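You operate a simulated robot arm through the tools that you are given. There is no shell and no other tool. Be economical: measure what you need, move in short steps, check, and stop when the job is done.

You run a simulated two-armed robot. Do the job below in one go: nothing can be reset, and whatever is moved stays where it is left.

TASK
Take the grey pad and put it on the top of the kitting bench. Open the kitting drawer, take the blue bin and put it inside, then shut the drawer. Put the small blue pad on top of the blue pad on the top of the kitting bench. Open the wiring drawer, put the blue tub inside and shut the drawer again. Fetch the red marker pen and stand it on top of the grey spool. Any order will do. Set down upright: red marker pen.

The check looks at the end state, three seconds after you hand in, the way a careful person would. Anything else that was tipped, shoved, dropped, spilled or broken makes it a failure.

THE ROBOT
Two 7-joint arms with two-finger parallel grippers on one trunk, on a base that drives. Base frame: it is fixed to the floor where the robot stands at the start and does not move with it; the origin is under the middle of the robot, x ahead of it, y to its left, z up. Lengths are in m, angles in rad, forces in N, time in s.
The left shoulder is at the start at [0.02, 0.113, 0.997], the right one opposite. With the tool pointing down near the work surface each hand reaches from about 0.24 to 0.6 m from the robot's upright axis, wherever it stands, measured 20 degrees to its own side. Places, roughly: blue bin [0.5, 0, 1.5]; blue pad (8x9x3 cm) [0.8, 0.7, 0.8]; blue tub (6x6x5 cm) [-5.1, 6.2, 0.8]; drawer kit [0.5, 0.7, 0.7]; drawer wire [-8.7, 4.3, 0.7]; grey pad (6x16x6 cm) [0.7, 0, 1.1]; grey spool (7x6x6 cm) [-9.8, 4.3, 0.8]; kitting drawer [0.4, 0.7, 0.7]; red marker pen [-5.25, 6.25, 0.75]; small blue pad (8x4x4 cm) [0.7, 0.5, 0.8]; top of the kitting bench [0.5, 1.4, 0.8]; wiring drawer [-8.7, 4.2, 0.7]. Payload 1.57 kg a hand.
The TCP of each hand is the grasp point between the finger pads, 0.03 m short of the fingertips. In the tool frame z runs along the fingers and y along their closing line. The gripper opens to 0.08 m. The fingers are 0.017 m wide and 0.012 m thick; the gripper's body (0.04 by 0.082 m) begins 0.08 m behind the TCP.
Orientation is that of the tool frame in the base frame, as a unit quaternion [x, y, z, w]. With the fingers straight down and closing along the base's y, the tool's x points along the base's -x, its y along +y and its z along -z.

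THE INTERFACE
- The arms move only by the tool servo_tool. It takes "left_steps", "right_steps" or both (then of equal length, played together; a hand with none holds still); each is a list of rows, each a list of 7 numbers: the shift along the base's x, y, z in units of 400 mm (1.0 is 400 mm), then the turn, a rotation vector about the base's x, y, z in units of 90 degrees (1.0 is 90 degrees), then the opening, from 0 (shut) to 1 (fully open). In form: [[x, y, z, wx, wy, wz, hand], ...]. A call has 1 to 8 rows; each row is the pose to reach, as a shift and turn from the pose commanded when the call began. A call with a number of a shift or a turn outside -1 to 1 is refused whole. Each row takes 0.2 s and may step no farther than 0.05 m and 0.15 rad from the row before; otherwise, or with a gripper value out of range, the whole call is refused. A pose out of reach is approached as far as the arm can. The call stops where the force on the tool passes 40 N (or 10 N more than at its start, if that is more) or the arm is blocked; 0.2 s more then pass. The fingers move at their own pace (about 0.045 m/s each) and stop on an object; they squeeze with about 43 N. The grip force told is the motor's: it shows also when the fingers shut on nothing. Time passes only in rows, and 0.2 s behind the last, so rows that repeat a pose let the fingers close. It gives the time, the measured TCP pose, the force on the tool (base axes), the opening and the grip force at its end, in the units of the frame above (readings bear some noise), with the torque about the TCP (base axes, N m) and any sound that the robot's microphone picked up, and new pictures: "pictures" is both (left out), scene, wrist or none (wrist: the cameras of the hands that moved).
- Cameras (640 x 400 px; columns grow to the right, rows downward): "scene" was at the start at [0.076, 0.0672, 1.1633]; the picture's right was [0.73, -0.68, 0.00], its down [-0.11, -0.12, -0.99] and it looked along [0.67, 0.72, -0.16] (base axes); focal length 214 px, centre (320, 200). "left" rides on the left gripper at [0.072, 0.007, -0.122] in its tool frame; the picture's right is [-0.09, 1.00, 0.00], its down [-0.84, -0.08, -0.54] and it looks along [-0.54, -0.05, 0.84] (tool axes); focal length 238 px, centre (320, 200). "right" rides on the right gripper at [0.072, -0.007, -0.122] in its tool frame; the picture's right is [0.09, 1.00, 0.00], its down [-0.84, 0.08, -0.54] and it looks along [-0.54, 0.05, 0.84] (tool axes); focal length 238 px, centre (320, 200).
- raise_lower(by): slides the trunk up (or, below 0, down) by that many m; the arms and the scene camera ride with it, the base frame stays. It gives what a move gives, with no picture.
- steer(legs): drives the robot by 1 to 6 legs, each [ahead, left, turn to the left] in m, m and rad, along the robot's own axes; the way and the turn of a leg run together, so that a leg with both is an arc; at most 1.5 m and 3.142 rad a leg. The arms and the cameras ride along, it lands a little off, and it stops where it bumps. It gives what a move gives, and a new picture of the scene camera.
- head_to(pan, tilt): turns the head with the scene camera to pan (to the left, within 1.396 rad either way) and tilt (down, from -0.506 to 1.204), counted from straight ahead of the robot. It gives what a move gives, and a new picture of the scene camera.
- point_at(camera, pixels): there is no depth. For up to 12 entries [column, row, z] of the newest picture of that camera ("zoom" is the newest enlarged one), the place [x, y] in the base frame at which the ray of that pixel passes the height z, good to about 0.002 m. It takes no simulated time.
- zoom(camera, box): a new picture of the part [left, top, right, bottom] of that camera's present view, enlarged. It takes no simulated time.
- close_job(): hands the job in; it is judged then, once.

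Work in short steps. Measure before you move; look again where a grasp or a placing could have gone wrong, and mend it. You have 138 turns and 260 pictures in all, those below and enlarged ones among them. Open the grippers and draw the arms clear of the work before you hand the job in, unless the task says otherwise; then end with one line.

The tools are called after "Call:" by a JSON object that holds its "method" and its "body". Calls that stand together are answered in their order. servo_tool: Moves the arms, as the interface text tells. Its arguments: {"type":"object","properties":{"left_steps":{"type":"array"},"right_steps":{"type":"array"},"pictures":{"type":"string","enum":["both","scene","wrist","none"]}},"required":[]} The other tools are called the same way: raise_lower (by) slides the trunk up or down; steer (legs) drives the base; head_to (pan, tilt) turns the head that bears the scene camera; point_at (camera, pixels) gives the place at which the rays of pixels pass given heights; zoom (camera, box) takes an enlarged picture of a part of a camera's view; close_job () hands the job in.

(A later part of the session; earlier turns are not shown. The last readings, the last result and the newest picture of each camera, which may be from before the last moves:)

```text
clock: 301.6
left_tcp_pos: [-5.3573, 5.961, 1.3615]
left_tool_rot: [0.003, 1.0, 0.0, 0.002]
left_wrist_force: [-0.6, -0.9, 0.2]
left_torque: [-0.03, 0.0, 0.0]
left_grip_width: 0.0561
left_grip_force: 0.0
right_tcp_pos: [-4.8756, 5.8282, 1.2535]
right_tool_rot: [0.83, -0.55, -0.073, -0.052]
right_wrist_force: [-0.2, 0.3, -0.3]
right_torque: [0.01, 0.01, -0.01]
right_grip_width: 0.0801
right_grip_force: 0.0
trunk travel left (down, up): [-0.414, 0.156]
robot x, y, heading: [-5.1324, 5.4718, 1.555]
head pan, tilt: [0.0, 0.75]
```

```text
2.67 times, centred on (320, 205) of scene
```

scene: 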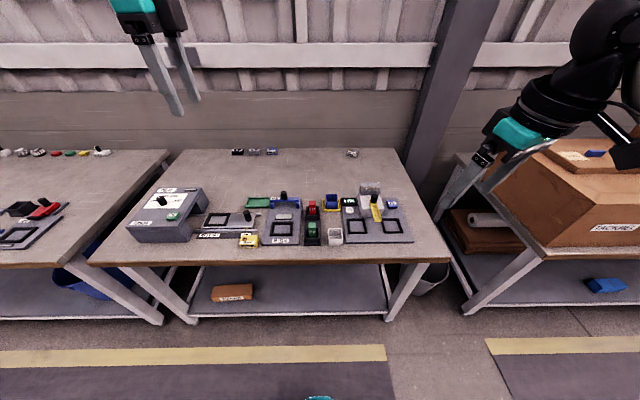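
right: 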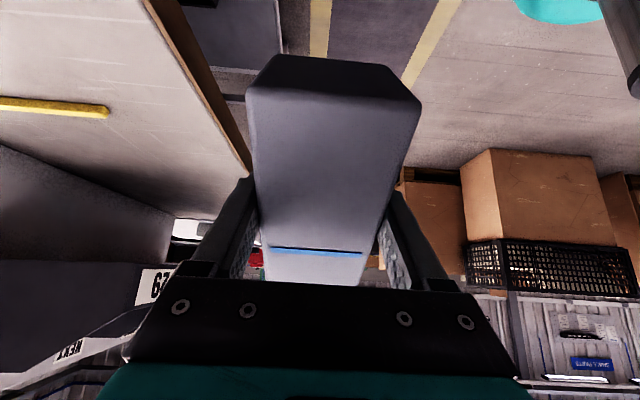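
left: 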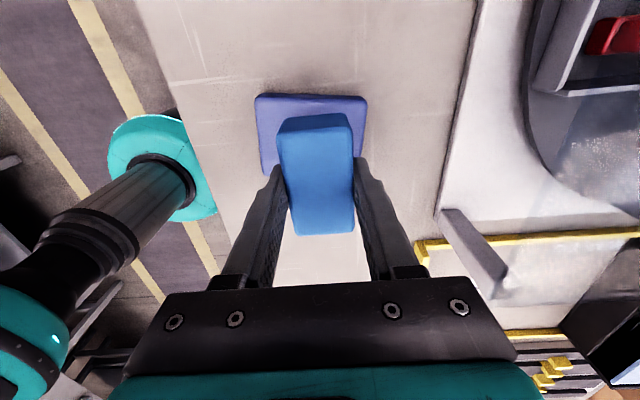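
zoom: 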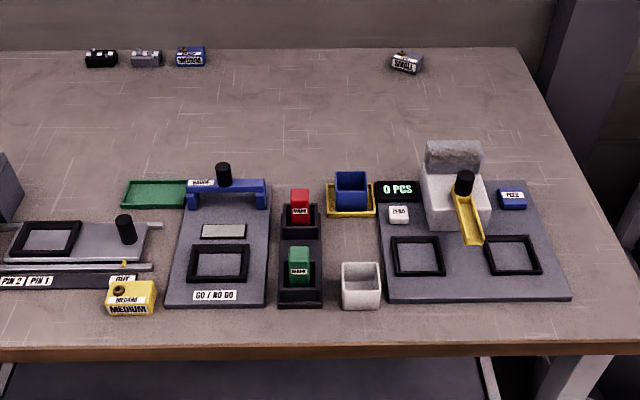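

The blue tub is at zoom (351,190). Candidate for the red marker pen is the red item at (300,207). Zooming in to identify, and measuring.

Call:
{"method": "zoom", "body": {"camera": "scene", "box": [285, 180, 365, 250]}}

Call:
{"method": "point_at", "body": {"camera": "scene", "pixels": [[312, 207, 0.78], [333, 203, 0.78], [320, 262, 0.78], [320, 148, 0.78], [283, 193, 0.8]]}}

Call:
{"method": "zoom", "body": {"camera": "scene", "box": [180, 180, 300, 260]}}

```text
5.71 times, centred on (325, 215) of scene
```

zoom: 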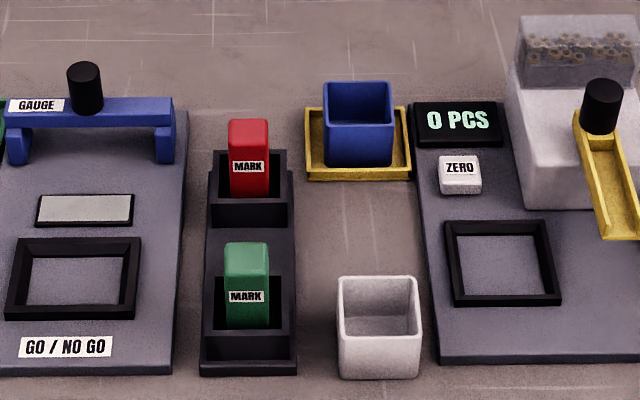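

```text
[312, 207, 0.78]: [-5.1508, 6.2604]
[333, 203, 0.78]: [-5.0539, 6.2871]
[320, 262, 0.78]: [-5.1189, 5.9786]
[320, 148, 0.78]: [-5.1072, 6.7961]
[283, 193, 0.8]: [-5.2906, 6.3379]
```

```text
5.00 times, centred on (240, 220) of scene
```

zoom: 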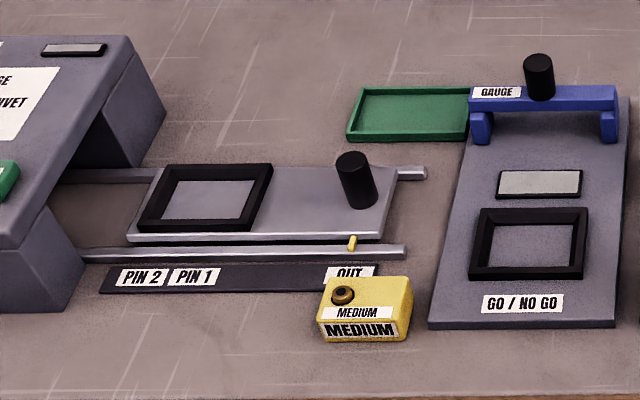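

The red marker is the "MARK" block in the dark holder (px ≈(312,207)); the tub is beside it. I'll straighten the right hand, drive ahead 0.14 m, and lower the trunk.

Call:
{"method": "servo_tool", "body": {"right_steps": [[0, 0, 0.03, 0, 0, -0.085, 1], [0, 0, 0.06, 0, 0, -0.17, 1], [0, 0, 0.1, 0, 0, -0.254, 1]], "pictures": "none"}}

Call:
{"method": "servo_tool", "body": {"right_steps": [[0, 0, 0.05, -0.06, 0, 0, 1], [0, 0, 0.12, -0.113, 0, 0, 1]], "pictures": "none"}}

Call:
{"method": "raise_lower", "body": {"by": -0.32}}

Call:
{"method": "steer", "body": {"legs": [[0.14, 0.0, 0.012]]}}

```text
clock: 302.4
left_tcp_pos: [-5.3587, 5.9613, 1.3614]
left_tool_rot: [0.003, 1.0, 0.0, 0.002]
left_wrist_force: [0.7, 0.6, -0.5]
left_torque: [0.0, 0.02, 0.02]
left_grip_width: 0.0558
left_grip_force: 0.1
right_tcp_pos: [-4.8755, 5.8259, 1.2946]
right_tool_rot: [-0.704, 0.705, 0.06, 0.065]
right_wrist_force: [0.0, 0.3, 0.0]
right_torque: [0.02, -0.02, -0.01]
right_grip_width: 0.08
right_grip_force: 0.1
trunk travel left (down, up): [-0.414, 0.156]
robot x, y, heading: [-5.1276, 5.4693, 1.555]
head pan, tilt: [0.0, 0.75]
```

```text
clock: 303.0
left_tcp_pos: [-5.3575, 5.9612, 1.3613]
left_tool_rot: [0.002, 1.0, -0.001, 0.002]
left_wrist_force: [0.0, 0.0, 0.1]
left_torque: [0.01, -0.01, -0.02]
left_grip_width: 0.0559
left_grip_force: 0.1
right_tcp_pos: [-4.8751, 5.8283, 1.3407]
right_tool_rot: [-0.707, 0.707, -0.002, 0.001]
right_wrist_force: [-0.6, -0.4, -0.8]
right_torque: [0.02, -0.06, 0.02]
right_grip_width: 0.0799
right_grip_force: 0.0
trunk travel left (down, up): [-0.414, 0.156]
robot x, y, heading: [-5.1269, 5.4724, 1.548]
head pan, tilt: [0.0, 0.75]
```

```text
clock: 306.1
left_tcp_pos: [-5.3571, 5.9612, 1.0408]
left_tool_rot: [0.003, 1.0, -0.001, 0.002]
left_wrist_force: [-0.4, 0.6, 0.2]
left_torque: [0.01, 0.0, 0.01]
left_grip_width: 0.0559
left_grip_force: 0.1
right_tcp_pos: [-4.8749, 5.8265, 1.0211]
right_tool_rot: [0.707, -0.707, 0.003, -0.003]
right_wrist_force: [-0.5, 0.1, -0.4]
right_torque: [-0.03, -0.01, -0.03]
right_grip_width: 0.08
right_grip_force: 0.1
trunk travel left (down, up): [-0.094, 0.476]
robot x, y, heading: [-5.131, 5.4703, 1.558]
head pan, tilt: [0.0, 0.75]
```

```text
clock: 307.5
left_tcp_pos: [-5.3614, 6.0977, 1.0416]
left_tool_rot: [-0.003, 1.0, -0.002, 0.002]
left_wrist_force: [0.8, 0.3, 0.3]
left_torque: [-0.03, 0.0, 0.02]
left_grip_width: 0.0558
left_grip_force: 0.0
right_tcp_pos: [-4.8775, 5.9696, 1.0204]
right_tool_rot: [0.711, -0.704, 0.002, -0.002]
right_wrist_force: [-0.5, 0.6, 0.0]
right_torque: [0.01, 0.0, 0.0]
right_grip_width: 0.0801
right_grip_force: 0.1
trunk travel left (down, up): [-0.094, 0.476]
robot x, y, heading: [-5.1268, 5.6128, 1.57]
head pan, tilt: [0.0, 0.75]
```

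scene: 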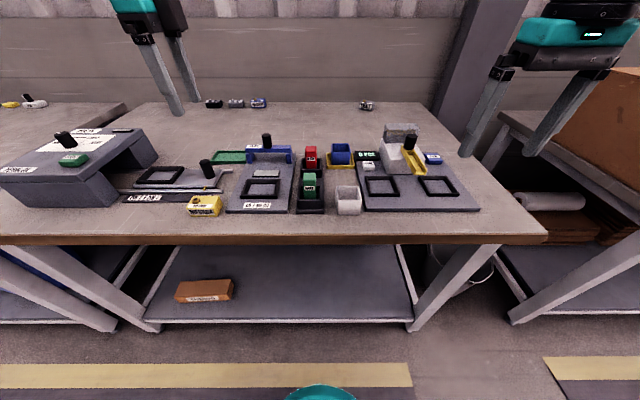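

Zooming in from this lower viewpoint for triangulating pen and tub heights.

Call:
{"method": "zoom", "body": {"camera": "scene", "box": [290, 130, 370, 220]}}

Call:
{"method": "point_at", "body": {"camera": "scene", "pixels": [[320, 200, 1.0], [320, 200, 0.0], [220, 300, 1.0], [220, 300, 0.0], [320, 236, 0.8]]}}

```text
4.44 times, centred on (330, 175) of scene
```

zoom: 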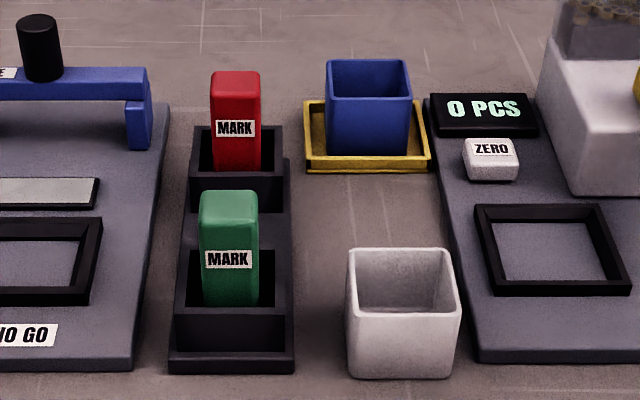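

```text
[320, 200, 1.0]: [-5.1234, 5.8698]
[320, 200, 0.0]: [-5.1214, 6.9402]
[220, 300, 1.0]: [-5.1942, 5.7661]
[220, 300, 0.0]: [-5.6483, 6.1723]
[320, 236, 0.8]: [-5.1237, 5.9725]
```

Triangulation: tub ≈(−5.064, 6.247), z 0.81–0.865; pen ≈(−5.146, 6.175), top ≈0.90. These are ~0.6 m ahead, so I pitch the right hand 40° forward and approach the tub in two moves.

Call:
{"method": "servo_tool", "body": {"right_steps": [[-0.0932, 0.02, 0, 0.089, 0, 0, 1], [-0.1864, 0.04, 0, 0.178, 0, 0, 1], [-0.2796, 0.06, 0, 0.267, 0, 0, 1], [-0.3728, 0.08, 0, 0.356, 0, 0, 1], [-0.466, 0.1, 0, 0.444, 0, 0, 1]], "pictures": "none"}}

Call:
{"method": "servo_tool", "body": {"right_steps": [[0, 0.09, -0.053, 0, 0, 0, 1], [0, 0.18, -0.106, 0, 0, 0, 1], [0, 0.27, -0.159, 0, 0, 0, 1], [0, 0.36, -0.212, 0, 0, 0, 1], [0, 0.45, -0.265, 0, 0, 0, 1]], "pictures": "both"}}

```text
clock: 308.7
left_tcp_pos: [-5.362, 6.0988, 1.0408]
left_tool_rot: [-0.003, 1.0, 0.0, 0.001]
left_wrist_force: [0.0, 0.4, 0.2]
left_torque: [0.04, -0.02, 0.02]
left_grip_width: 0.0559
left_grip_force: 0.0
right_tcp_pos: [-5.0648, 6.0092, 1.0217]
right_tool_rot: [0.667, -0.661, -0.239, -0.245]
right_wrist_force: [-1.3, 0.3, 0.3]
right_torque: [0.0, -0.03, 0.02]
right_grip_width: 0.08
right_grip_force: 0.0
trunk travel left (down, up): [-0.094, 0.476]
robot x, y, heading: [-5.1212, 5.609, 1.568]
head pan, tilt: [0.0, 0.75]
```

```text
clock: 309.9
left_tcp_pos: [-5.3609, 6.0979, 1.0414]
left_tool_rot: [-0.003, 1.0, -0.002, 0.002]
left_wrist_force: [-1.3, -0.6, 0.2]
left_torque: [-0.01, 0.0, 0.01]
left_grip_width: 0.0561
left_grip_force: 0.1
right_tcp_pos: [-5.0652, 6.1904, 0.9138]
right_tool_rot: [0.668, -0.662, -0.237, -0.245]
right_wrist_force: [-0.2, -0.3, 0.3]
right_torque: [-0.04, 0.02, -0.02]
right_grip_width: 0.0801
right_grip_force: 0.1
trunk travel left (down, up): [-0.094, 0.476]
robot x, y, heading: [-5.1259, 5.6135, 1.566]
head pan, tilt: [0.0, 0.75]
```

scene: 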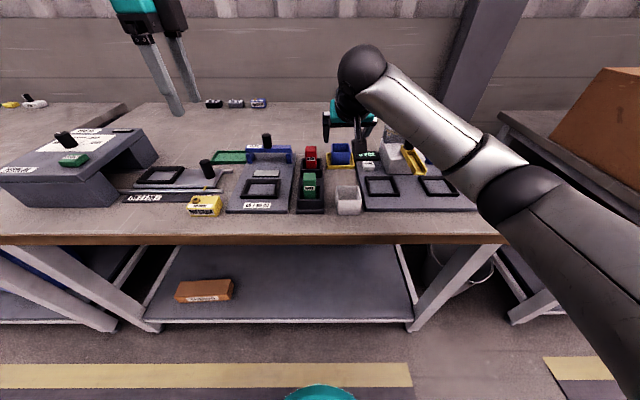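
right: 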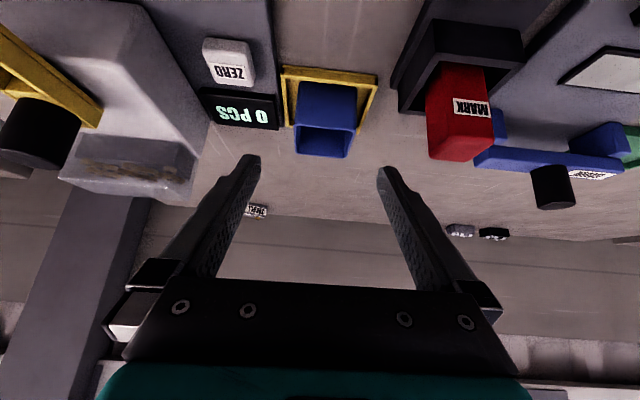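

The tub is centred at column ≈325 in the wrist view. Measuring its rim corners.

Call:
{"method": "point_at", "body": {"camera": "right", "pixels": [[294, 127, 0.865], [358, 131, 0.865], [296, 153, 0.865], [347, 158, 0.865], [298, 84, 0.815], [357, 88, 0.815]]}}

Call:
{"method": "zoom", "body": {"camera": "right", "box": [240, 40, 400, 180]}}

```text
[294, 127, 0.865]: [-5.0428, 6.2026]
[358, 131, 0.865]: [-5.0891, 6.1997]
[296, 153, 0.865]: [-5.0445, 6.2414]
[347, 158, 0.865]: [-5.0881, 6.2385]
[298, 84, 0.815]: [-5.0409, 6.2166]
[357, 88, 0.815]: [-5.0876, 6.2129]
```

```text
2.86 times, centred on (320, 110) of right
```

zoom: 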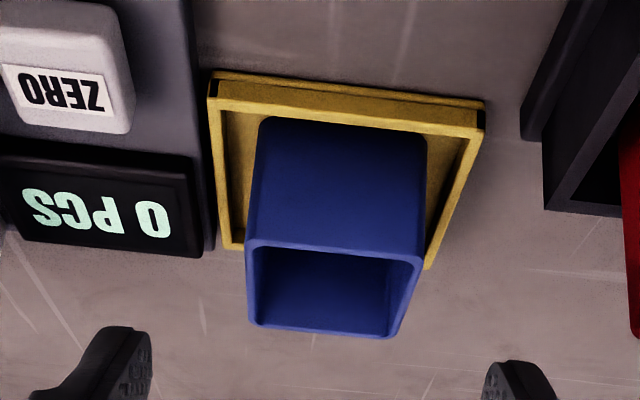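

Consistent solution: tub rim z≈0.84, y 6.24–6.29, centre x −5.068. Advance along the tool axis to (−5.068, 6.262, 0.832) and close.

Call:
{"method": "servo_tool", "body": {"right_steps": [[-0.007, 0.06, -0.068, 0, 0, 0, 1], [-0.007, 0.12, -0.136, 0, 0, 0, 1], [-0.007, 0.18, -0.203, 0, 0, 0, 1]], "pictures": "wrist"}}

```text
clock: 310.8
left_tcp_pos: [-5.3613, 6.0959, 1.0422]
left_tool_rot: [-0.002, 1.0, -0.001, 0.002]
left_wrist_force: [0.1, -0.1, -0.4]
left_torque: [0.02, 0.0, 0.05]
left_grip_width: 0.0559
left_grip_force: 0.0
right_tcp_pos: [-5.071, 6.2602, 0.8461]
right_tool_rot: [0.666, -0.657, -0.247, -0.252]
right_wrist_force: [-1.3, -3.6, 11.3]
right_torque: [0.08, -0.57, -0.19]
right_grip_width: 0.0801
right_grip_force: 0.0
trunk travel left (down, up): [-0.094, 0.476]
robot x, y, heading: [-5.1296, 5.6089, 1.568]
head pan, tilt: [0.0, 0.75]
stopped in row 3 (right hand): the force on the tool passed its limit at 47 N (the readings are from after the stop); the commanded pose is now the measured one
```

right: 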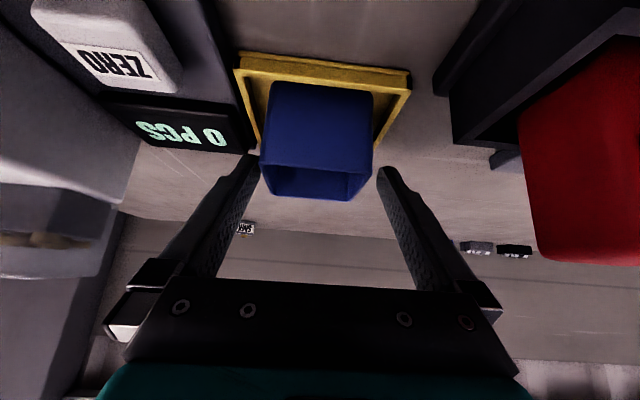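

A fingertip touched something, likely the "0 PCS" display on the +x side. Back up 1 cm and re-measure the rim from this closer view.

Call:
{"method": "point_at", "body": {"camera": "right", "pixels": [[262, 166, 0.84], [373, 168, 0.84], [270, 194, 0.84], [352, 199, 0.84], [262, 166, 0.85], [373, 168, 0.85], [240, 55, 0.79], [408, 72, 0.79], [225, 148, 0.8], [247, 150, 0.8]]}}

Call:
{"method": "servo_tool", "body": {"right_steps": [[0, -0.012, 0.02, 0, 0, 0, 0.9]], "pictures": "wrist"}}

Call:
{"method": "zoom", "body": {"camera": "right", "box": [200, 60, 420, 220]}}

```text
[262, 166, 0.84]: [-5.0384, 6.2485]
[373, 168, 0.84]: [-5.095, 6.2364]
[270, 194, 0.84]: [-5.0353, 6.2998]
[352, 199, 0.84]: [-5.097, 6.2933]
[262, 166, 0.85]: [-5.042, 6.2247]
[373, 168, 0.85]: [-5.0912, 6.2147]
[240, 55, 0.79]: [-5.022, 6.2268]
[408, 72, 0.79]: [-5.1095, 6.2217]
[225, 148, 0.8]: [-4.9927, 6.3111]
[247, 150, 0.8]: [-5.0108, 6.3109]
```

```text
clock: 311.2
left_tcp_pos: [-5.3613, 6.0964, 1.0405]
left_tool_rot: [-0.003, 1.0, 0.0, 0.002]
left_wrist_force: [0.2, -0.1, -0.5]
left_torque: [-0.02, 0.02, 0.01]
left_grip_width: 0.0559
left_grip_force: 0.1
right_tcp_pos: [-5.0698, 6.2536, 0.847]
right_tool_rot: [0.667, -0.66, -0.242, -0.247]
right_wrist_force: [-0.3, 0.1, -0.7]
right_torque: [-0.03, 0.04, -0.02]
right_grip_width: 0.0721
right_grip_force: 0.1
trunk travel left (down, up): [-0.094, 0.476]
robot x, y, heading: [-5.1295, 5.6103, 1.566]
head pan, tilt: [0.0, 0.75]
```

right: 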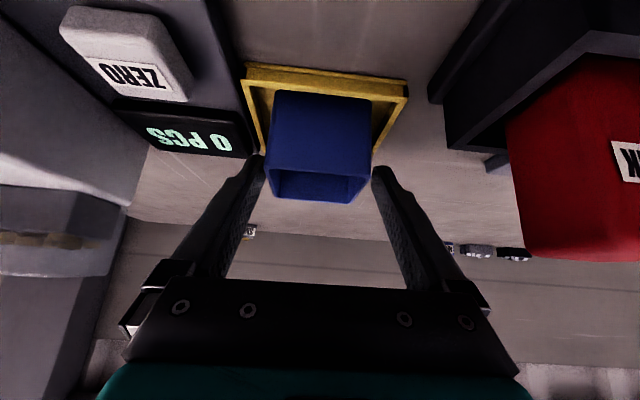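

```text
2.50 times, centred on (310, 140) of right
```

zoom: 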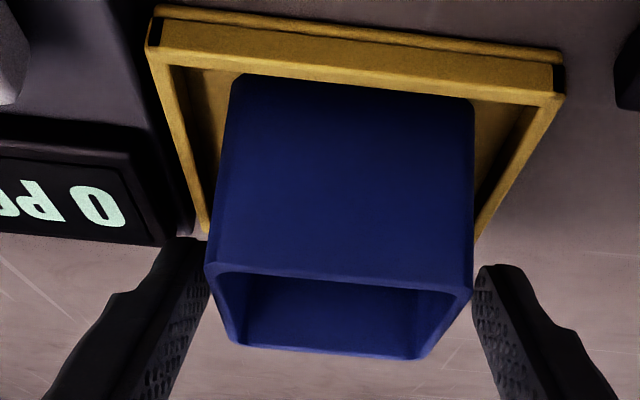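

The fingers straddle the tub, tips ≈1.6 cm below its rim. Close.

Call:
{"method": "servo_tool", "body": {"right_steps": [[0.005, 0.004, -0.006, 0, 0, 0, 0.9], [0.005, 0.004, -0.006, 0, 0, 0, 0], [0.005, 0.004, -0.006, 0, 0, 0, 0], [0.005, 0.004, -0.006, 0, 0, 0, 0], [0.005, 0.004, 0.03, 0, 0, 0, 0], [0.005, 0.004, 0.07, 0, 0, 0, 0]], "pictures": "both"}}

```text
clock: 312.6
left_tcp_pos: [-5.3622, 6.0969, 1.0421]
left_tool_rot: [-0.002, 1.0, -0.001, 0.002]
left_wrist_force: [-0.5, -1.0, 0.4]
left_torque: [0.01, -0.04, 0.01]
left_grip_width: 0.0559
left_grip_force: 0.0
right_tcp_pos: [-5.0673, 6.257, 0.8778]
right_tool_rot: [0.666, -0.66, -0.243, -0.25]
right_wrist_force: [-0.4, 0.1, 0.7]
right_torque: [-0.04, 0.02, -0.01]
right_grip_width: 0.0509
right_grip_force: 43.4
trunk travel left (down, up): [-0.094, 0.476]
robot x, y, heading: [-5.1265, 5.609, 1.566]
head pan, tilt: [0.0, 0.75]
```

scene: 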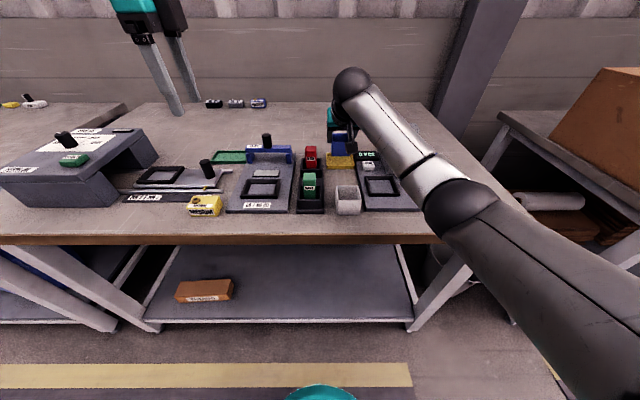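
right: 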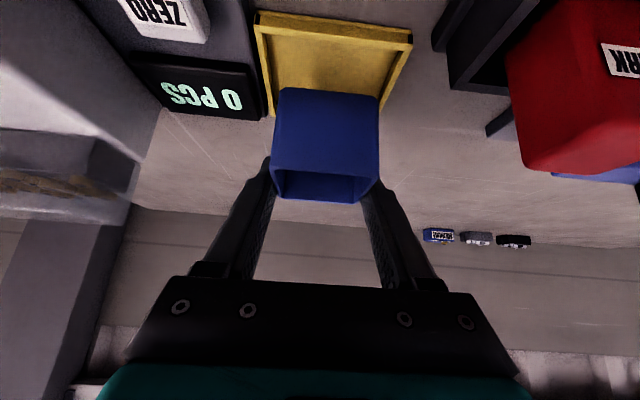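

Tub lifted (51 mm grip). Now retract it upward/right while the left hand yaws back to close along x, then pitch the left hand 40° and bring it in front of the pen.

Call:
{"method": "servo_tool", "body": {"right_steps": [[0, 0, 0.1, 0, 0, 0, 0], [0, 0, 0.2, 0, 0, 0, 0], [0.02, -0.08, 0.25, 0, 0, 0, 0], [0.08, -0.17, 0.25, 0, 0, 0, 0], [0.15, -0.26, 0.25, 0, 0, 0, 0], [0.22, -0.35, 0.25, 0, 0, 0, 0], [0.3, -0.43, 0.25, 0, 0, 0, 0], [0.36, -0.5, 0.25, 0, 0, 0, 0]], "left_steps": [[0, 0, 0, 0, 0, 0.094, 0.7], [0, 0, 0, 0, 0, 0.188, 0.7], [0, 0, 0, 0, 0, 0.282, 0.7], [0, 0, 0, 0, 0, 0.376, 0.7], [0, 0, 0, 0, 0, 0.47, 0.7], [0, 0, 0, 0, 0, 0.564, 0.7], [0, 0, 0, 0, 0, 0.658, 0.7], [0, 0, 0, 0, 0, 0.752, 0.7]], "pictures": "none"}}

Call:
{"method": "servo_tool", "body": {"left_steps": [[0, -0.05, 0, 0, 0, 0.09, 0.7], [0, -0.1, 0, 0, 0, 0.18, 0.7], [0, -0.15, 0, 0, 0, 0.245, 0.7]], "pictures": "none"}}

Call:
{"method": "servo_tool", "body": {"left_steps": [[0.1075, 0.01, -0.02, 0.089, 0, 0, 0.7], [0.215, 0.02, -0.04, 0.178, 0, 0, 0.7], [0.3225, 0.03, -0.06, 0.267, 0, 0, 0.7], [0.43, 0.04, -0.08, 0.356, 0, 0, 0.7], [0.5375, 0.08, -0.1, 0.444, 0, 0, 0.7]], "pictures": "both"}}

```text
clock: 314.4
left_tcp_pos: [-5.361, 6.097, 1.0415]
left_tool_rot: [-0.56, 0.828, 0.0, 0.002]
left_wrist_force: [0.3, 0.1, 0.1]
left_torque: [0.0, 0.03, -0.01]
left_grip_width: 0.0556
left_grip_force: 0.0
right_tcp_pos: [-4.9242, 6.0562, 0.9795]
right_tool_rot: [0.666, -0.659, -0.242, -0.25]
right_wrist_force: [-0.8, -0.3, 0.5]
right_torque: [0.02, 0.0, -0.01]
right_grip_width: 0.051
right_grip_force: 42.5
trunk travel left (down, up): [-0.094, 0.476]
robot x, y, heading: [-5.1266, 5.6128, 1.571]
head pan, tilt: [0.0, 0.75]
```

```text
clock: 315.2
left_tcp_pos: [-5.3615, 6.0378, 1.0408]
left_tool_rot: [0.708, -0.706, -0.001, -0.002]
left_wrist_force: [-0.4, -0.1, 0.5]
left_torque: [0.0, -0.02, 0.01]
left_grip_width: 0.056
left_grip_force: 0.1
right_tcp_pos: [-4.9234, 6.057, 0.9784]
right_tool_rot: [0.667, -0.659, -0.243, -0.249]
right_wrist_force: [-0.6, -0.4, -0.4]
right_torque: [-0.02, -0.01, -0.06]
right_grip_width: 0.0511
right_grip_force: 43.1
trunk travel left (down, up): [-0.094, 0.476]
robot x, y, heading: [-5.1262, 5.6105, 1.566]
head pan, tilt: [0.0, 0.75]
```

```text
clock: 316.4
left_tcp_pos: [-5.1819, 6.0526, 1.0125]
left_tool_rot: [0.674, -0.671, -0.219, -0.22]
left_wrist_force: [0.0, 0.2, -0.2]
left_torque: [0.02, 0.02, 0.02]
left_grip_width: 0.0559
left_grip_force: 0.0
left hand out of reach, approached as far as the arm can: row 5
right_tcp_pos: [-4.9234, 6.0572, 0.9794]
right_tool_rot: [0.667, -0.659, -0.243, -0.25]
right_wrist_force: [-0.4, -0.5, -1.0]
right_torque: [0.0, -0.01, -0.01]
right_grip_width: 0.0511
right_grip_force: 43.1
trunk travel left (down, up): [-0.094, 0.476]
robot x, y, heading: [-5.1278, 5.6129, 1.566]
head pan, tilt: [0.0, 0.75]
```

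scene: 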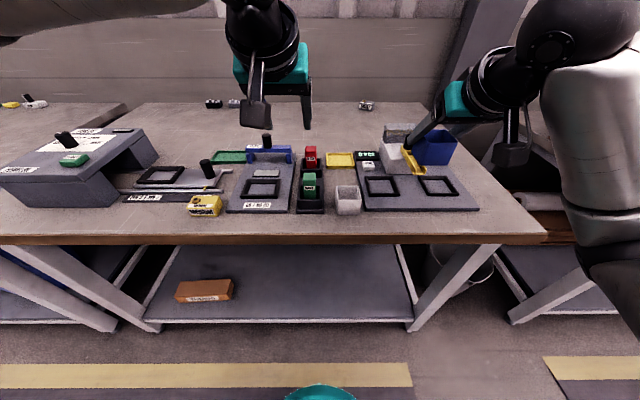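
left: 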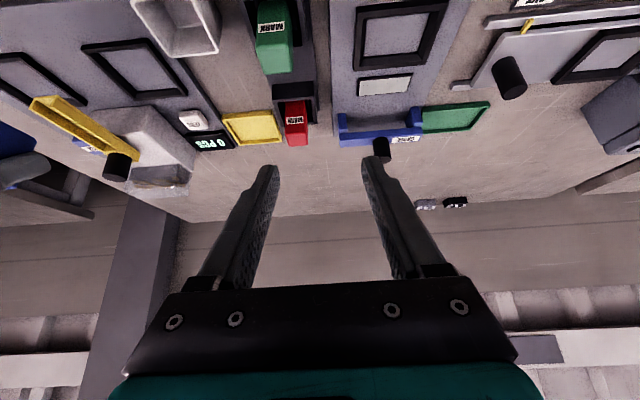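

The pen is at (295,125) in the left view. Getting its ray at several heights to intersect with the scene rays.

Call:
{"method": "zoom", "body": {"camera": "left", "box": [250, 70, 350, 170]}}

Call:
{"method": "point_at", "body": {"camera": "left", "pixels": [[285, 132, 0.88], [308, 132, 0.88], [285, 132, 0.86], [308, 132, 0.86], [287, 146, 0.87], [306, 146, 0.87]]}}

Call:
{"method": "point_at", "body": {"camera": "scene", "pixels": [[306, 150, 0.88], [317, 150, 0.88], [306, 150, 0.86], [317, 150, 0.86], [311, 158, 0.85]]}}

Call:
{"method": "zoom", "body": {"camera": "scene", "box": [290, 135, 335, 180]}}

```text
4.00 times, centred on (300, 120) of left
```

zoom: 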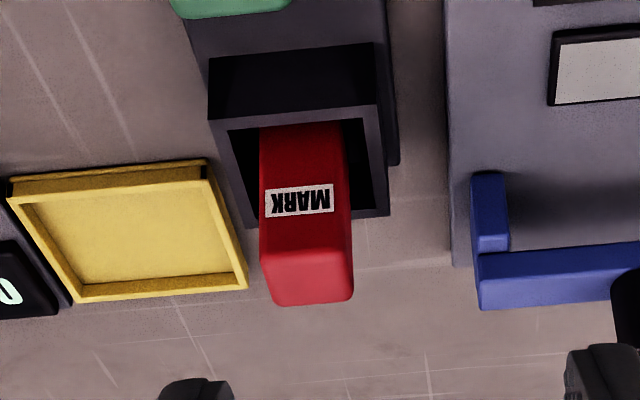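

```text
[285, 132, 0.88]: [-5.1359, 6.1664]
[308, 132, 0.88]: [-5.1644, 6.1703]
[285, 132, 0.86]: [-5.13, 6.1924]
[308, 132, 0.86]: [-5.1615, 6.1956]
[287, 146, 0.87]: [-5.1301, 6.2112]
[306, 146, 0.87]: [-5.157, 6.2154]
```

```text
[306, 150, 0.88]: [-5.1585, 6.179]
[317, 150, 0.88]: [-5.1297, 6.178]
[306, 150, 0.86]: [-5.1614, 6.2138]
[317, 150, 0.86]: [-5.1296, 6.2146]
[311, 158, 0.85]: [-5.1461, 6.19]
```

```text
8.89 times, centred on (312, 158) of scene
```

zoom: 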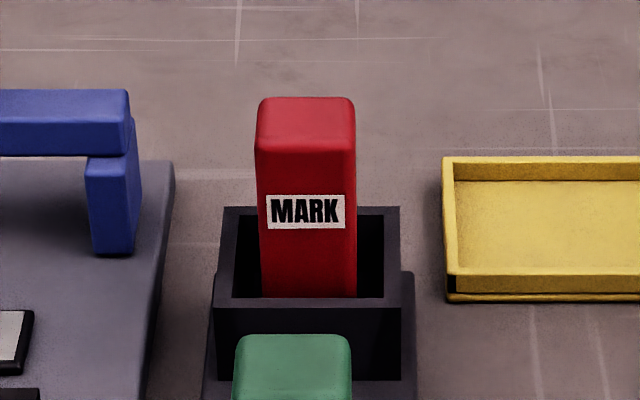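

Pen resolved: top z≈0.867, centre (−5.147, 6.203), ~3 cm square; holder wall top ≈0.828. I'll drive 15 cm right so it's in the left arm's natural zone, then go to a pre-grasp.

Call:
{"method": "steer", "body": {"legs": [[0.0, -0.15, 0.0]]}}

Call:
{"method": "servo_tool", "body": {"left_steps": [[-0.07, 0.06, -0.06, 0, 0, 0, 0.7], [-0.145, 0.12, -0.12, 0, 0, 0, 0.7], [-0.22, 0.18, -0.19, 0, 0, 0, 0.7], [-0.29, 0.245, -0.25, 0, 0, 0, 0.7]], "pictures": "wrist"}}

```text
clock: 317.8
left_tcp_pos: [-5.0308, 6.0522, 1.0111]
left_tool_rot: [0.673, -0.672, -0.218, -0.219]
left_wrist_force: [-0.3, 0.0, -0.5]
left_torque: [0.02, -0.01, 0.03]
left_grip_width: 0.0557
left_grip_force: 0.1
right_tcp_pos: [-4.775, 6.0581, 0.9795]
right_tool_rot: [0.667, -0.659, -0.243, -0.249]
right_wrist_force: [-0.1, 0.3, -1.0]
right_torque: [0.01, 0.01, 0.01]
right_grip_width: 0.051
right_grip_force: 43.2
trunk travel left (down, up): [-0.094, 0.476]
robot x, y, heading: [-4.9747, 5.6111, 1.573]
head pan, tilt: [0.0, 0.75]
```

scene: 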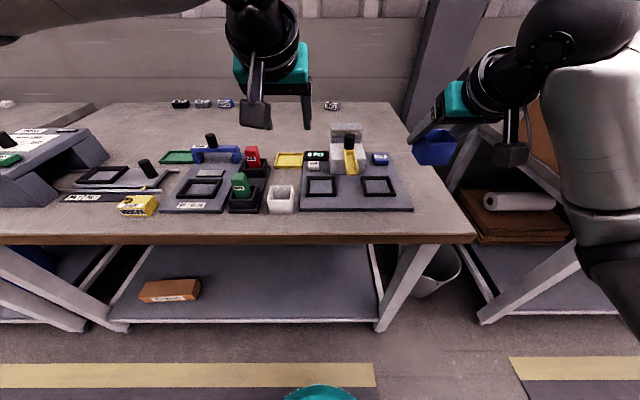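

```text
clock: 318.8
left_tcp_pos: [-5.147, 6.1511, 0.9123]
left_tool_rot: [0.674, -0.671, -0.218, -0.22]
left_wrist_force: [0.1, -0.2, 0.3]
left_torque: [0.01, -0.01, -0.01]
left_grip_width: 0.0559
left_grip_force: 0.1
right_tcp_pos: [-4.7751, 6.0579, 0.9795]
right_tool_rot: [0.667, -0.659, -0.242, -0.249]
right_wrist_force: [0.6, -0.3, -0.1]
right_torque: [-0.02, -0.03, -0.01]
right_grip_width: 0.051
right_grip_force: 43.0
trunk travel left (down, up): [-0.094, 0.476]
robot x, y, heading: [-4.9774, 5.6119, 1.567]
head pan, tilt: [0.0, 0.75]
```

left: 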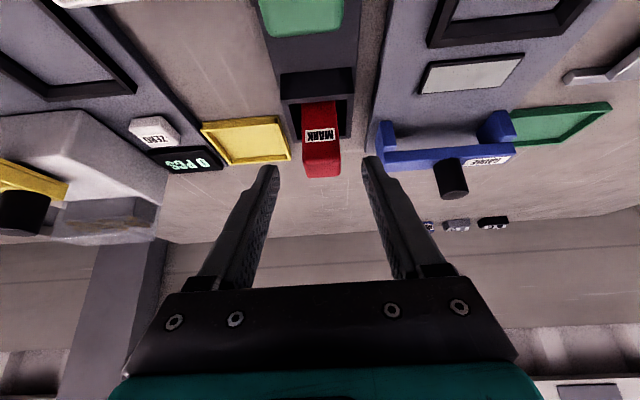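

Pen centred at column 321. Narrow to 45 mm (gauge bridge nearby), advance to (−5.147, 6.193, 0.857) and close.

Call:
{"method": "servo_tool", "body": {"left_steps": [[0, 0, 0, 0, 0, 0, 0.56], [0, 0.052, -0.069, 0, 0, 0, 0.56], [0, 0.105, -0.137, 0, 0, 0, 0.56], [0, 0.105, -0.137, 0, 0, 0, 0], [0, 0.105, -0.137, 0, 0, 0, 0], [0, 0.105, -0.137, 0, 0, 0, 0]], "pictures": "wrist"}}

Call:
{"method": "zoom", "body": {"camera": "scene", "box": [210, 120, 300, 210]}}

```text
clock: 319.8
left_tcp_pos: [-5.1487, 6.1911, 0.867]
left_tool_rot: [0.673, -0.668, -0.224, -0.224]
left_wrist_force: [-2.0, -10.8, 12.4]
left_torque: [-0.33, -0.07, -0.05]
left_grip_width: 0.0277
left_grip_force: 8.8
right_tcp_pos: [-4.7757, 6.0542, 0.9812]
right_tool_rot: [0.668, -0.657, -0.244, -0.248]
right_wrist_force: [-0.6, -0.3, -0.3]
right_torque: [0.03, 0.03, -0.01]
right_grip_width: 0.0508
right_grip_force: 42.7
trunk travel left (down, up): [-0.094, 0.476]
robot x, y, heading: [-4.9793, 5.61, 1.57]
head pan, tilt: [0.0, 0.75]
stopped in row 4 (left hand): the force on the tool passed its limit at 57 N (the readings are from after the stop); the commanded pose is now the measured one
```

left: 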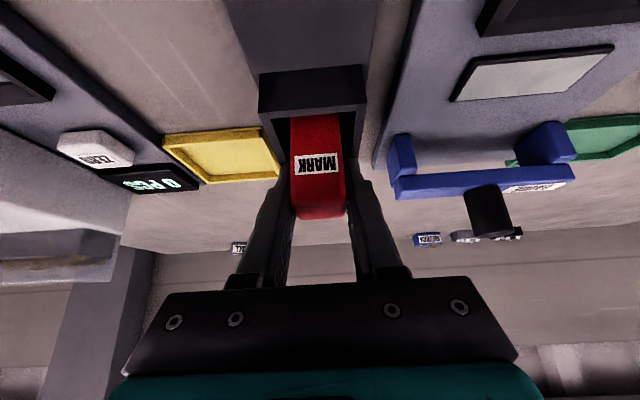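

```text
4.44 times, centred on (255, 165) of scene
```

zoom: 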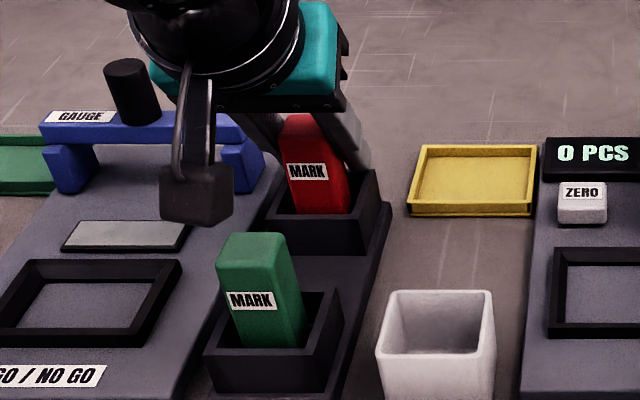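

Tips touched the holder rim while closing; the pen is already between the pads. Relieve 3 mm up, complete the grip, and lift straight up.

Call:
{"method": "servo_tool", "body": {"left_steps": [[0, 0, 0.007, 0, 0, 0, 0], [0, 0, 0.007, 0, 0, 0, 0], [0, 0, 0.007, 0, 0, 0, 0], [0, 0, 0.07, 0, 0, 0, 0], [0, 0, 0.15, 0, 0, 0, 0], [0, 0, 0.24, 0, 0, 0, 0], [0, 0, 0.33, 0, 0, 0, 0]], "pictures": "both"}}

Call:
{"method": "zoom", "body": {"camera": "scene", "box": [200, 60, 320, 180]}}

```text
clock: 321.4
left_tcp_pos: [-5.1473, 6.1929, 0.9956]
left_tool_rot: [0.674, -0.669, -0.222, -0.221]
left_wrist_force: [-0.7, 0.0, -0.3]
left_torque: [0.01, 0.02, 0.0]
left_grip_width: 0.0271
left_grip_force: 37.8
right_tcp_pos: [-4.7745, 6.0572, 0.9799]
right_tool_rot: [0.667, -0.659, -0.243, -0.249]
right_wrist_force: [0.6, 0.3, -0.4]
right_torque: [0.01, 0.0, 0.0]
right_grip_width: 0.0512
right_grip_force: 43.4
trunk travel left (down, up): [-0.094, 0.476]
robot x, y, heading: [-4.9783, 5.6092, 1.57]
head pan, tilt: [0.0, 0.75]
```

scene: 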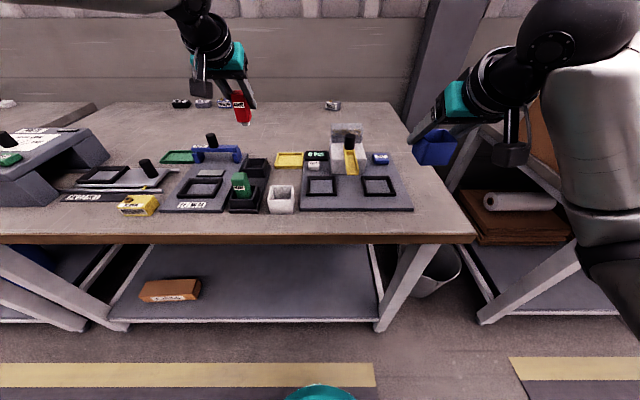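
left: 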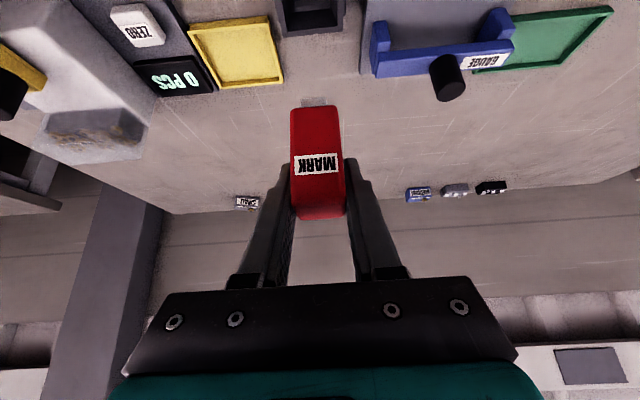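

```text
3.33 times, centred on (260, 120) of scene
```

zoom: 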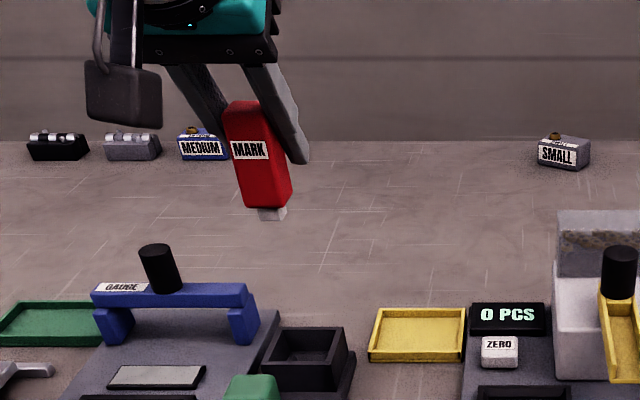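

Pen lifted cleanly; it has a small flat white tip at the bottom, about 8 cm below the TCP. I back off, raise the trunk, turn left to face −x and look down the lane.

Call:
{"method": "steer", "body": {"legs": [[-0.33, 0.0, 0.0]]}}

Call:
{"method": "raise_lower", "body": {"by": 0.35}}

Call:
{"method": "steer", "body": {"legs": [[0.0, 0.0, 1.571]]}}

Call:
{"method": "head_to", "body": {"pan": 0.3, "tilt": 0.3}}

```text
clock: 323.5
left_tcp_pos: [-5.1465, 5.8653, 0.9962]
left_tool_rot: [0.673, -0.67, -0.222, -0.221]
left_wrist_force: [1.2, 0.2, -0.7]
left_torque: [0.0, 0.0, 0.0]
left_grip_width: 0.0273
left_grip_force: 38.3
right_tcp_pos: [-4.7735, 5.7285, 0.9795]
right_tool_rot: [0.666, -0.659, -0.243, -0.25]
right_wrist_force: [-0.4, 0.1, 0.5]
right_torque: [-0.01, 0.03, 0.03]
right_grip_width: 0.0511
right_grip_force: 42.7
trunk travel left (down, up): [-0.094, 0.476]
robot x, y, heading: [-4.9783, 5.2815, 1.571]
head pan, tilt: [0.0, 0.75]
```

scene: 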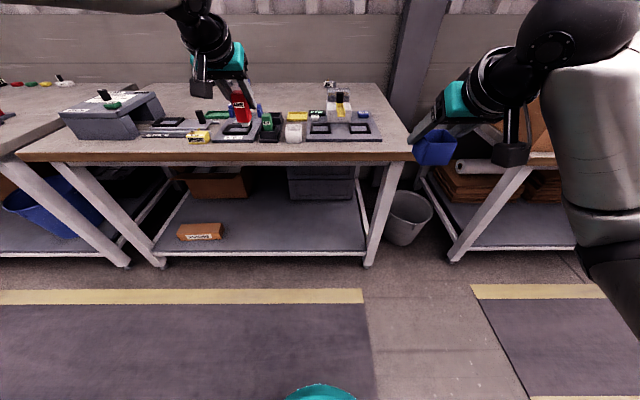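

```text
clock: 327.0
left_tcp_pos: [-5.1473, 5.8659, 1.3454]
left_tool_rot: [0.673, -0.67, -0.221, -0.221]
left_wrist_force: [-0.5, 0.6, -0.6]
left_torque: [0.0, -0.04, 0.0]
left_grip_width: 0.0268
left_grip_force: 37.4
right_tcp_pos: [-4.7747, 5.7301, 1.3294]
right_tool_rot: [0.667, -0.659, -0.243, -0.249]
right_wrist_force: [0.5, -0.1, -0.6]
right_torque: [-0.02, 0.01, -0.02]
right_grip_width: 0.0508
right_grip_force: 43.4
trunk travel left (down, up): [-0.444, 0.126]
robot x, y, heading: [-4.9776, 5.2829, 1.568]
head pan, tilt: [0.0, 0.75]
```

```text
clock: 331.2
left_tcp_pos: [-5.5567, 5.0995, 1.3456]
left_tool_rot: [0.95, 0.012, -0.313, 0.003]
left_wrist_force: [0.2, -0.7, -0.8]
left_torque: [0.02, 0.03, 0.0]
left_grip_width: 0.0272
left_grip_force: 37.2
right_tcp_pos: [-5.4302, 5.4754, 1.3289]
right_tool_rot: [0.937, 0.017, -0.348, 0.001]
right_wrist_force: [1.3, 0.2, -0.6]
right_torque: [0.02, -0.05, -0.01]
right_grip_width: 0.051
right_grip_force: 42.9
trunk travel left (down, up): [-0.444, 0.126]
robot x, y, heading: [-4.9762, 5.2813, -3.121]
head pan, tilt: [0.0, 0.75]
```

scene: 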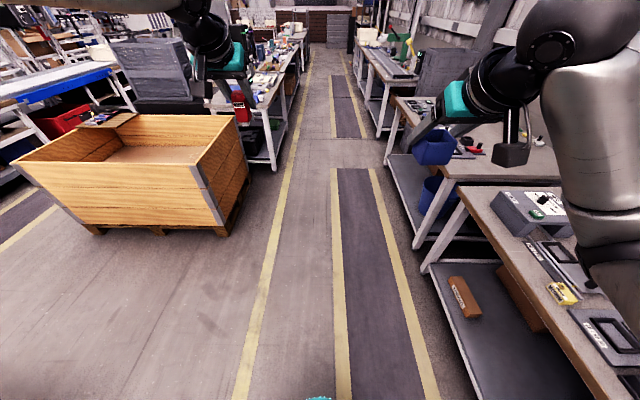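

```text
clock: 332.1
left_tcp_pos: [-5.5584, 5.0997, 1.3461]
left_tool_rot: [0.949, 0.012, -0.314, 0.003]
left_wrist_force: [0.4, -0.9, -1.5]
left_torque: [-0.02, -0.04, 0.01]
left_grip_width: 0.0272
left_grip_force: 37.6
right_tcp_pos: [-5.4295, 5.4752, 1.3289]
right_tool_rot: [0.938, 0.016, -0.347, 0.0]
right_wrist_force: [0.4, 0.0, -0.4]
right_torque: [0.0, 0.02, 0.01]
right_grip_width: 0.0511
right_grip_force: 42.8
trunk travel left (down, up): [-0.444, 0.126]
robot x, y, heading: [-4.9803, 5.2794, -3.117]
head pan, tilt: [0.3, 0.3]
```

scene: 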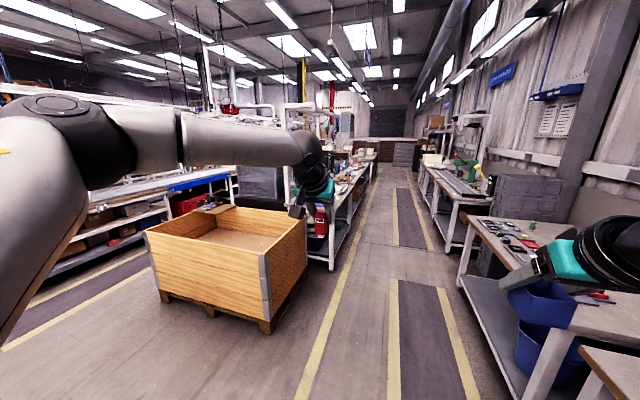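

The wiring bench row is left of this lane, with another aisle behind the wooden crate (stripes at (70,280)). Measuring crate, aisle and bench rows on the floor.

Call:
{"method": "point_at", "body": {"camera": "scene", "pixels": [[160, 298, 0.0], [266, 335, 0.0], [305, 280, 0.0], [330, 270, 0.0], [130, 255, 0.0], [75, 300, 0.0], [20, 345, 0.0], [90, 255, 0.0], [352, 165, 0.8], [325, 225, 0.8]]}}

Call:
{"method": "head_to", "body": {"pan": 1.0, "tilt": 0.4}}

```text
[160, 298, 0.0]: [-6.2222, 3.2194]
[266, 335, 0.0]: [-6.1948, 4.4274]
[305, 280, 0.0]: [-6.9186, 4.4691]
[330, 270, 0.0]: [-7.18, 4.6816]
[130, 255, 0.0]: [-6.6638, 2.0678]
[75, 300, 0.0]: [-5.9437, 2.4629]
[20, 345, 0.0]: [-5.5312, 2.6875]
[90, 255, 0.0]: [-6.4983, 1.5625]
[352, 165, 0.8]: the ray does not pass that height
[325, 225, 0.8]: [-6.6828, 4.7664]
```

```text
clock: 333.2
left_tcp_pos: [-5.5565, 5.1003, 1.3461]
left_tool_rot: [0.95, 0.012, -0.313, 0.002]
left_wrist_force: [-0.2, 0.0, -0.4]
left_torque: [0.0, -0.01, -0.02]
left_grip_width: 0.0271
left_grip_force: 38.0
right_tcp_pos: [-5.4295, 5.4753, 1.3291]
right_tool_rot: [0.937, 0.016, -0.348, -0.001]
right_wrist_force: [0.4, 0.2, -0.4]
right_torque: [0.0, 0.01, 0.01]
right_grip_width: 0.0507
right_grip_force: 43.2
trunk travel left (down, up): [-0.444, 0.126]
robot x, y, heading: [-4.979, 5.2833, -3.121]
head pan, tilt: [1.0, 0.4]
```

scene: 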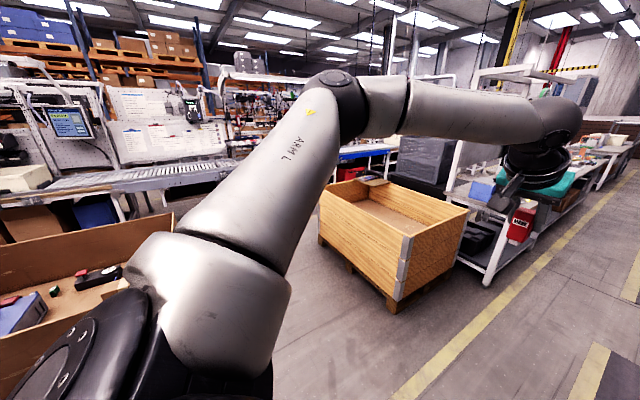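

Crate: x −6.95…−6.2, y 3.2…4.45; the aisle behind runs at y≈2–3. I'll drive ahead to x≈−5.55, left to y≈2.75, and look.

Call:
{"method": "steer", "body": {"legs": [[0.57, 0.0, -0.02], [0.0, 1.3, 0.0], [0.0, 1.22, 0.0]]}}

Call:
{"method": "head_to", "body": {"pan": -0.2, "tilt": 0.35}}

```text
clock: 348.4
left_tcp_pos: [-6.0978, 2.5467, 1.3466]
left_tool_rot: [0.95, 0.015, -0.313, 0.004]
left_wrist_force: [0.0, -0.2, -0.7]
left_torque: [0.01, 0.0, 0.0]
left_grip_width: 0.0272
left_grip_force: 37.5
right_tcp_pos: [-5.9711, 2.9229, 1.3289]
right_tool_rot: [0.937, 0.018, -0.349, 0.0]
right_wrist_force: [-0.6, 0.1, 0.1]
right_torque: [0.01, 0.01, -0.02]
right_grip_width: 0.0511
right_grip_force: 43.2
trunk travel left (down, up): [-0.444, 0.126]
robot x, y, heading: [-5.5218, 2.7285, -3.113]
head pan, tilt: [1.0, 0.4]
```

scene: 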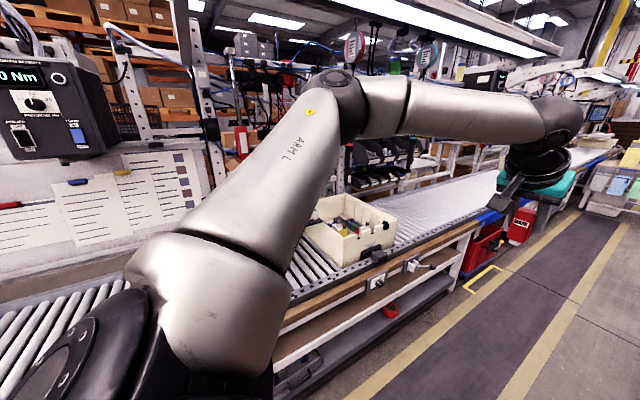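

```text
clock: 349.9
left_tcp_pos: [-6.0971, 2.5454, 1.3465]
left_tool_rot: [0.95, 0.015, -0.313, 0.004]
left_wrist_force: [0.3, -0.1, 0.1]
left_torque: [-0.01, 0.02, -0.01]
left_grip_width: 0.0271
left_grip_force: 37.6
right_tcp_pos: [-5.9704, 2.921, 1.3298]
right_tool_rot: [0.937, 0.018, -0.348, 0.0]
right_wrist_force: [0.3, 0.1, 0.0]
right_torque: [0.0, 0.01, -0.02]
right_grip_width: 0.0511
right_grip_force: 43.5
trunk travel left (down, up): [-0.444, 0.126]
robot x, y, heading: [-5.5171, 2.7315, -3.123]
head pan, tilt: [-0.201, 0.351]
```

scene: 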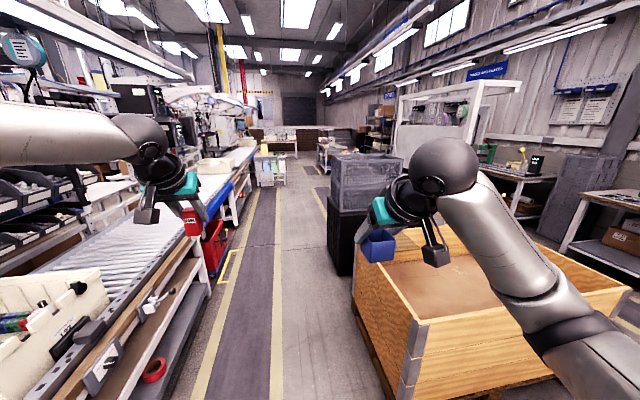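

Aisle ahead is clear: conveyor on the left, crate and grey bins on the right. Measuring the bins' foot and the next bench before driving.

Call:
{"method": "point_at", "body": {"camera": "scene", "pixels": [[333, 270, 0.0], [356, 285, 0.0], [200, 300, 0.0], [240, 215, 0.0], [328, 178, 0.0], [300, 165, 0.0]]}}

Call:
{"method": "steer", "body": {"legs": [[1.4, 0.0, -0.018]]}}

Call:
{"method": "head_to", "body": {"pan": -0.45, "tilt": 0.35}}

```text
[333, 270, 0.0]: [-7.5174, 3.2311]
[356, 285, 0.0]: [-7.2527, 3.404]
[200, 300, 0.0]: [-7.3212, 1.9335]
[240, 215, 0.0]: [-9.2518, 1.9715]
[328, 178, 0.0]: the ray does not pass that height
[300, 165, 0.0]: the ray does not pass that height
```

```text
clock: 356.8
left_tcp_pos: [-7.5005, 2.5799, 1.3466]
left_tool_rot: [0.949, -0.01, -0.314, -0.004]
left_wrist_force: [0.6, 0.5, -0.5]
left_torque: [0.0, 0.0, -0.01]
left_grip_width: 0.027
left_grip_force: 37.9
right_tcp_pos: [-7.3543, 2.9481, 1.3297]
right_tool_rot: [0.938, -0.005, -0.347, -0.008]
right_wrist_force: [-0.7, 0.2, -0.1]
right_torque: [0.03, -0.01, -0.01]
right_grip_width: 0.051
right_grip_force: 43.3
trunk travel left (down, up): [-0.444, 0.126]
robot x, y, heading: [-6.9159, 2.7344, 3.109]
head pan, tilt: [-0.201, 0.351]
```

scene: 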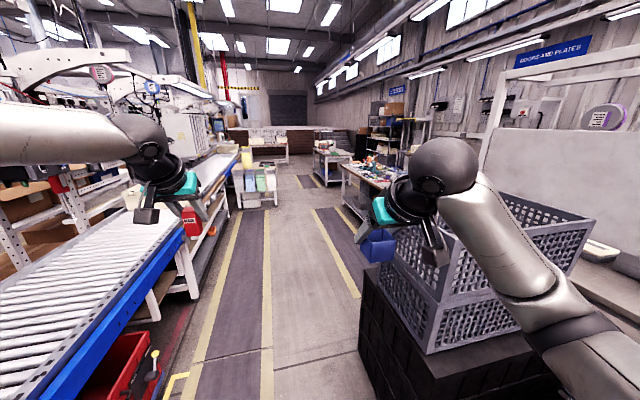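

```text
clock: 357.6
left_tcp_pos: [-7.4999, 2.5791, 1.345]
left_tool_rot: [0.95, -0.01, -0.313, -0.004]
left_wrist_force: [0.1, 0.4, -0.1]
left_torque: [-0.03, -0.01, -0.02]
left_grip_width: 0.0271
left_grip_force: 38.1
right_tcp_pos: [-7.3549, 2.9481, 1.3295]
right_tool_rot: [0.937, -0.006, -0.348, -0.009]
right_wrist_force: [-0.9, -0.6, -0.2]
right_torque: [-0.01, -0.02, 0.01]
right_grip_width: 0.0514
right_grip_force: 43.3
trunk travel left (down, up): [-0.444, 0.126]
robot x, y, heading: [-6.9167, 2.7319, 3.116]
head pan, tilt: [-0.45, 0.351]
```

scene: 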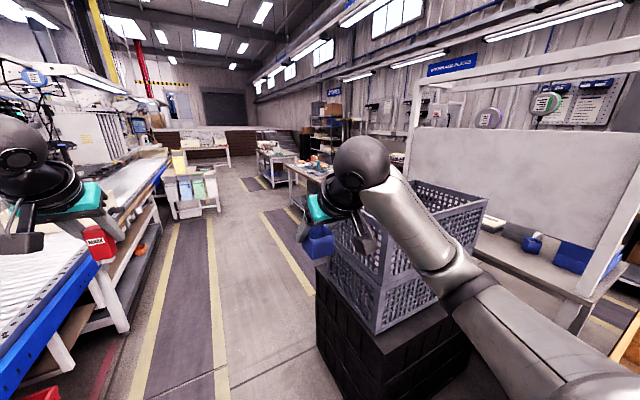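

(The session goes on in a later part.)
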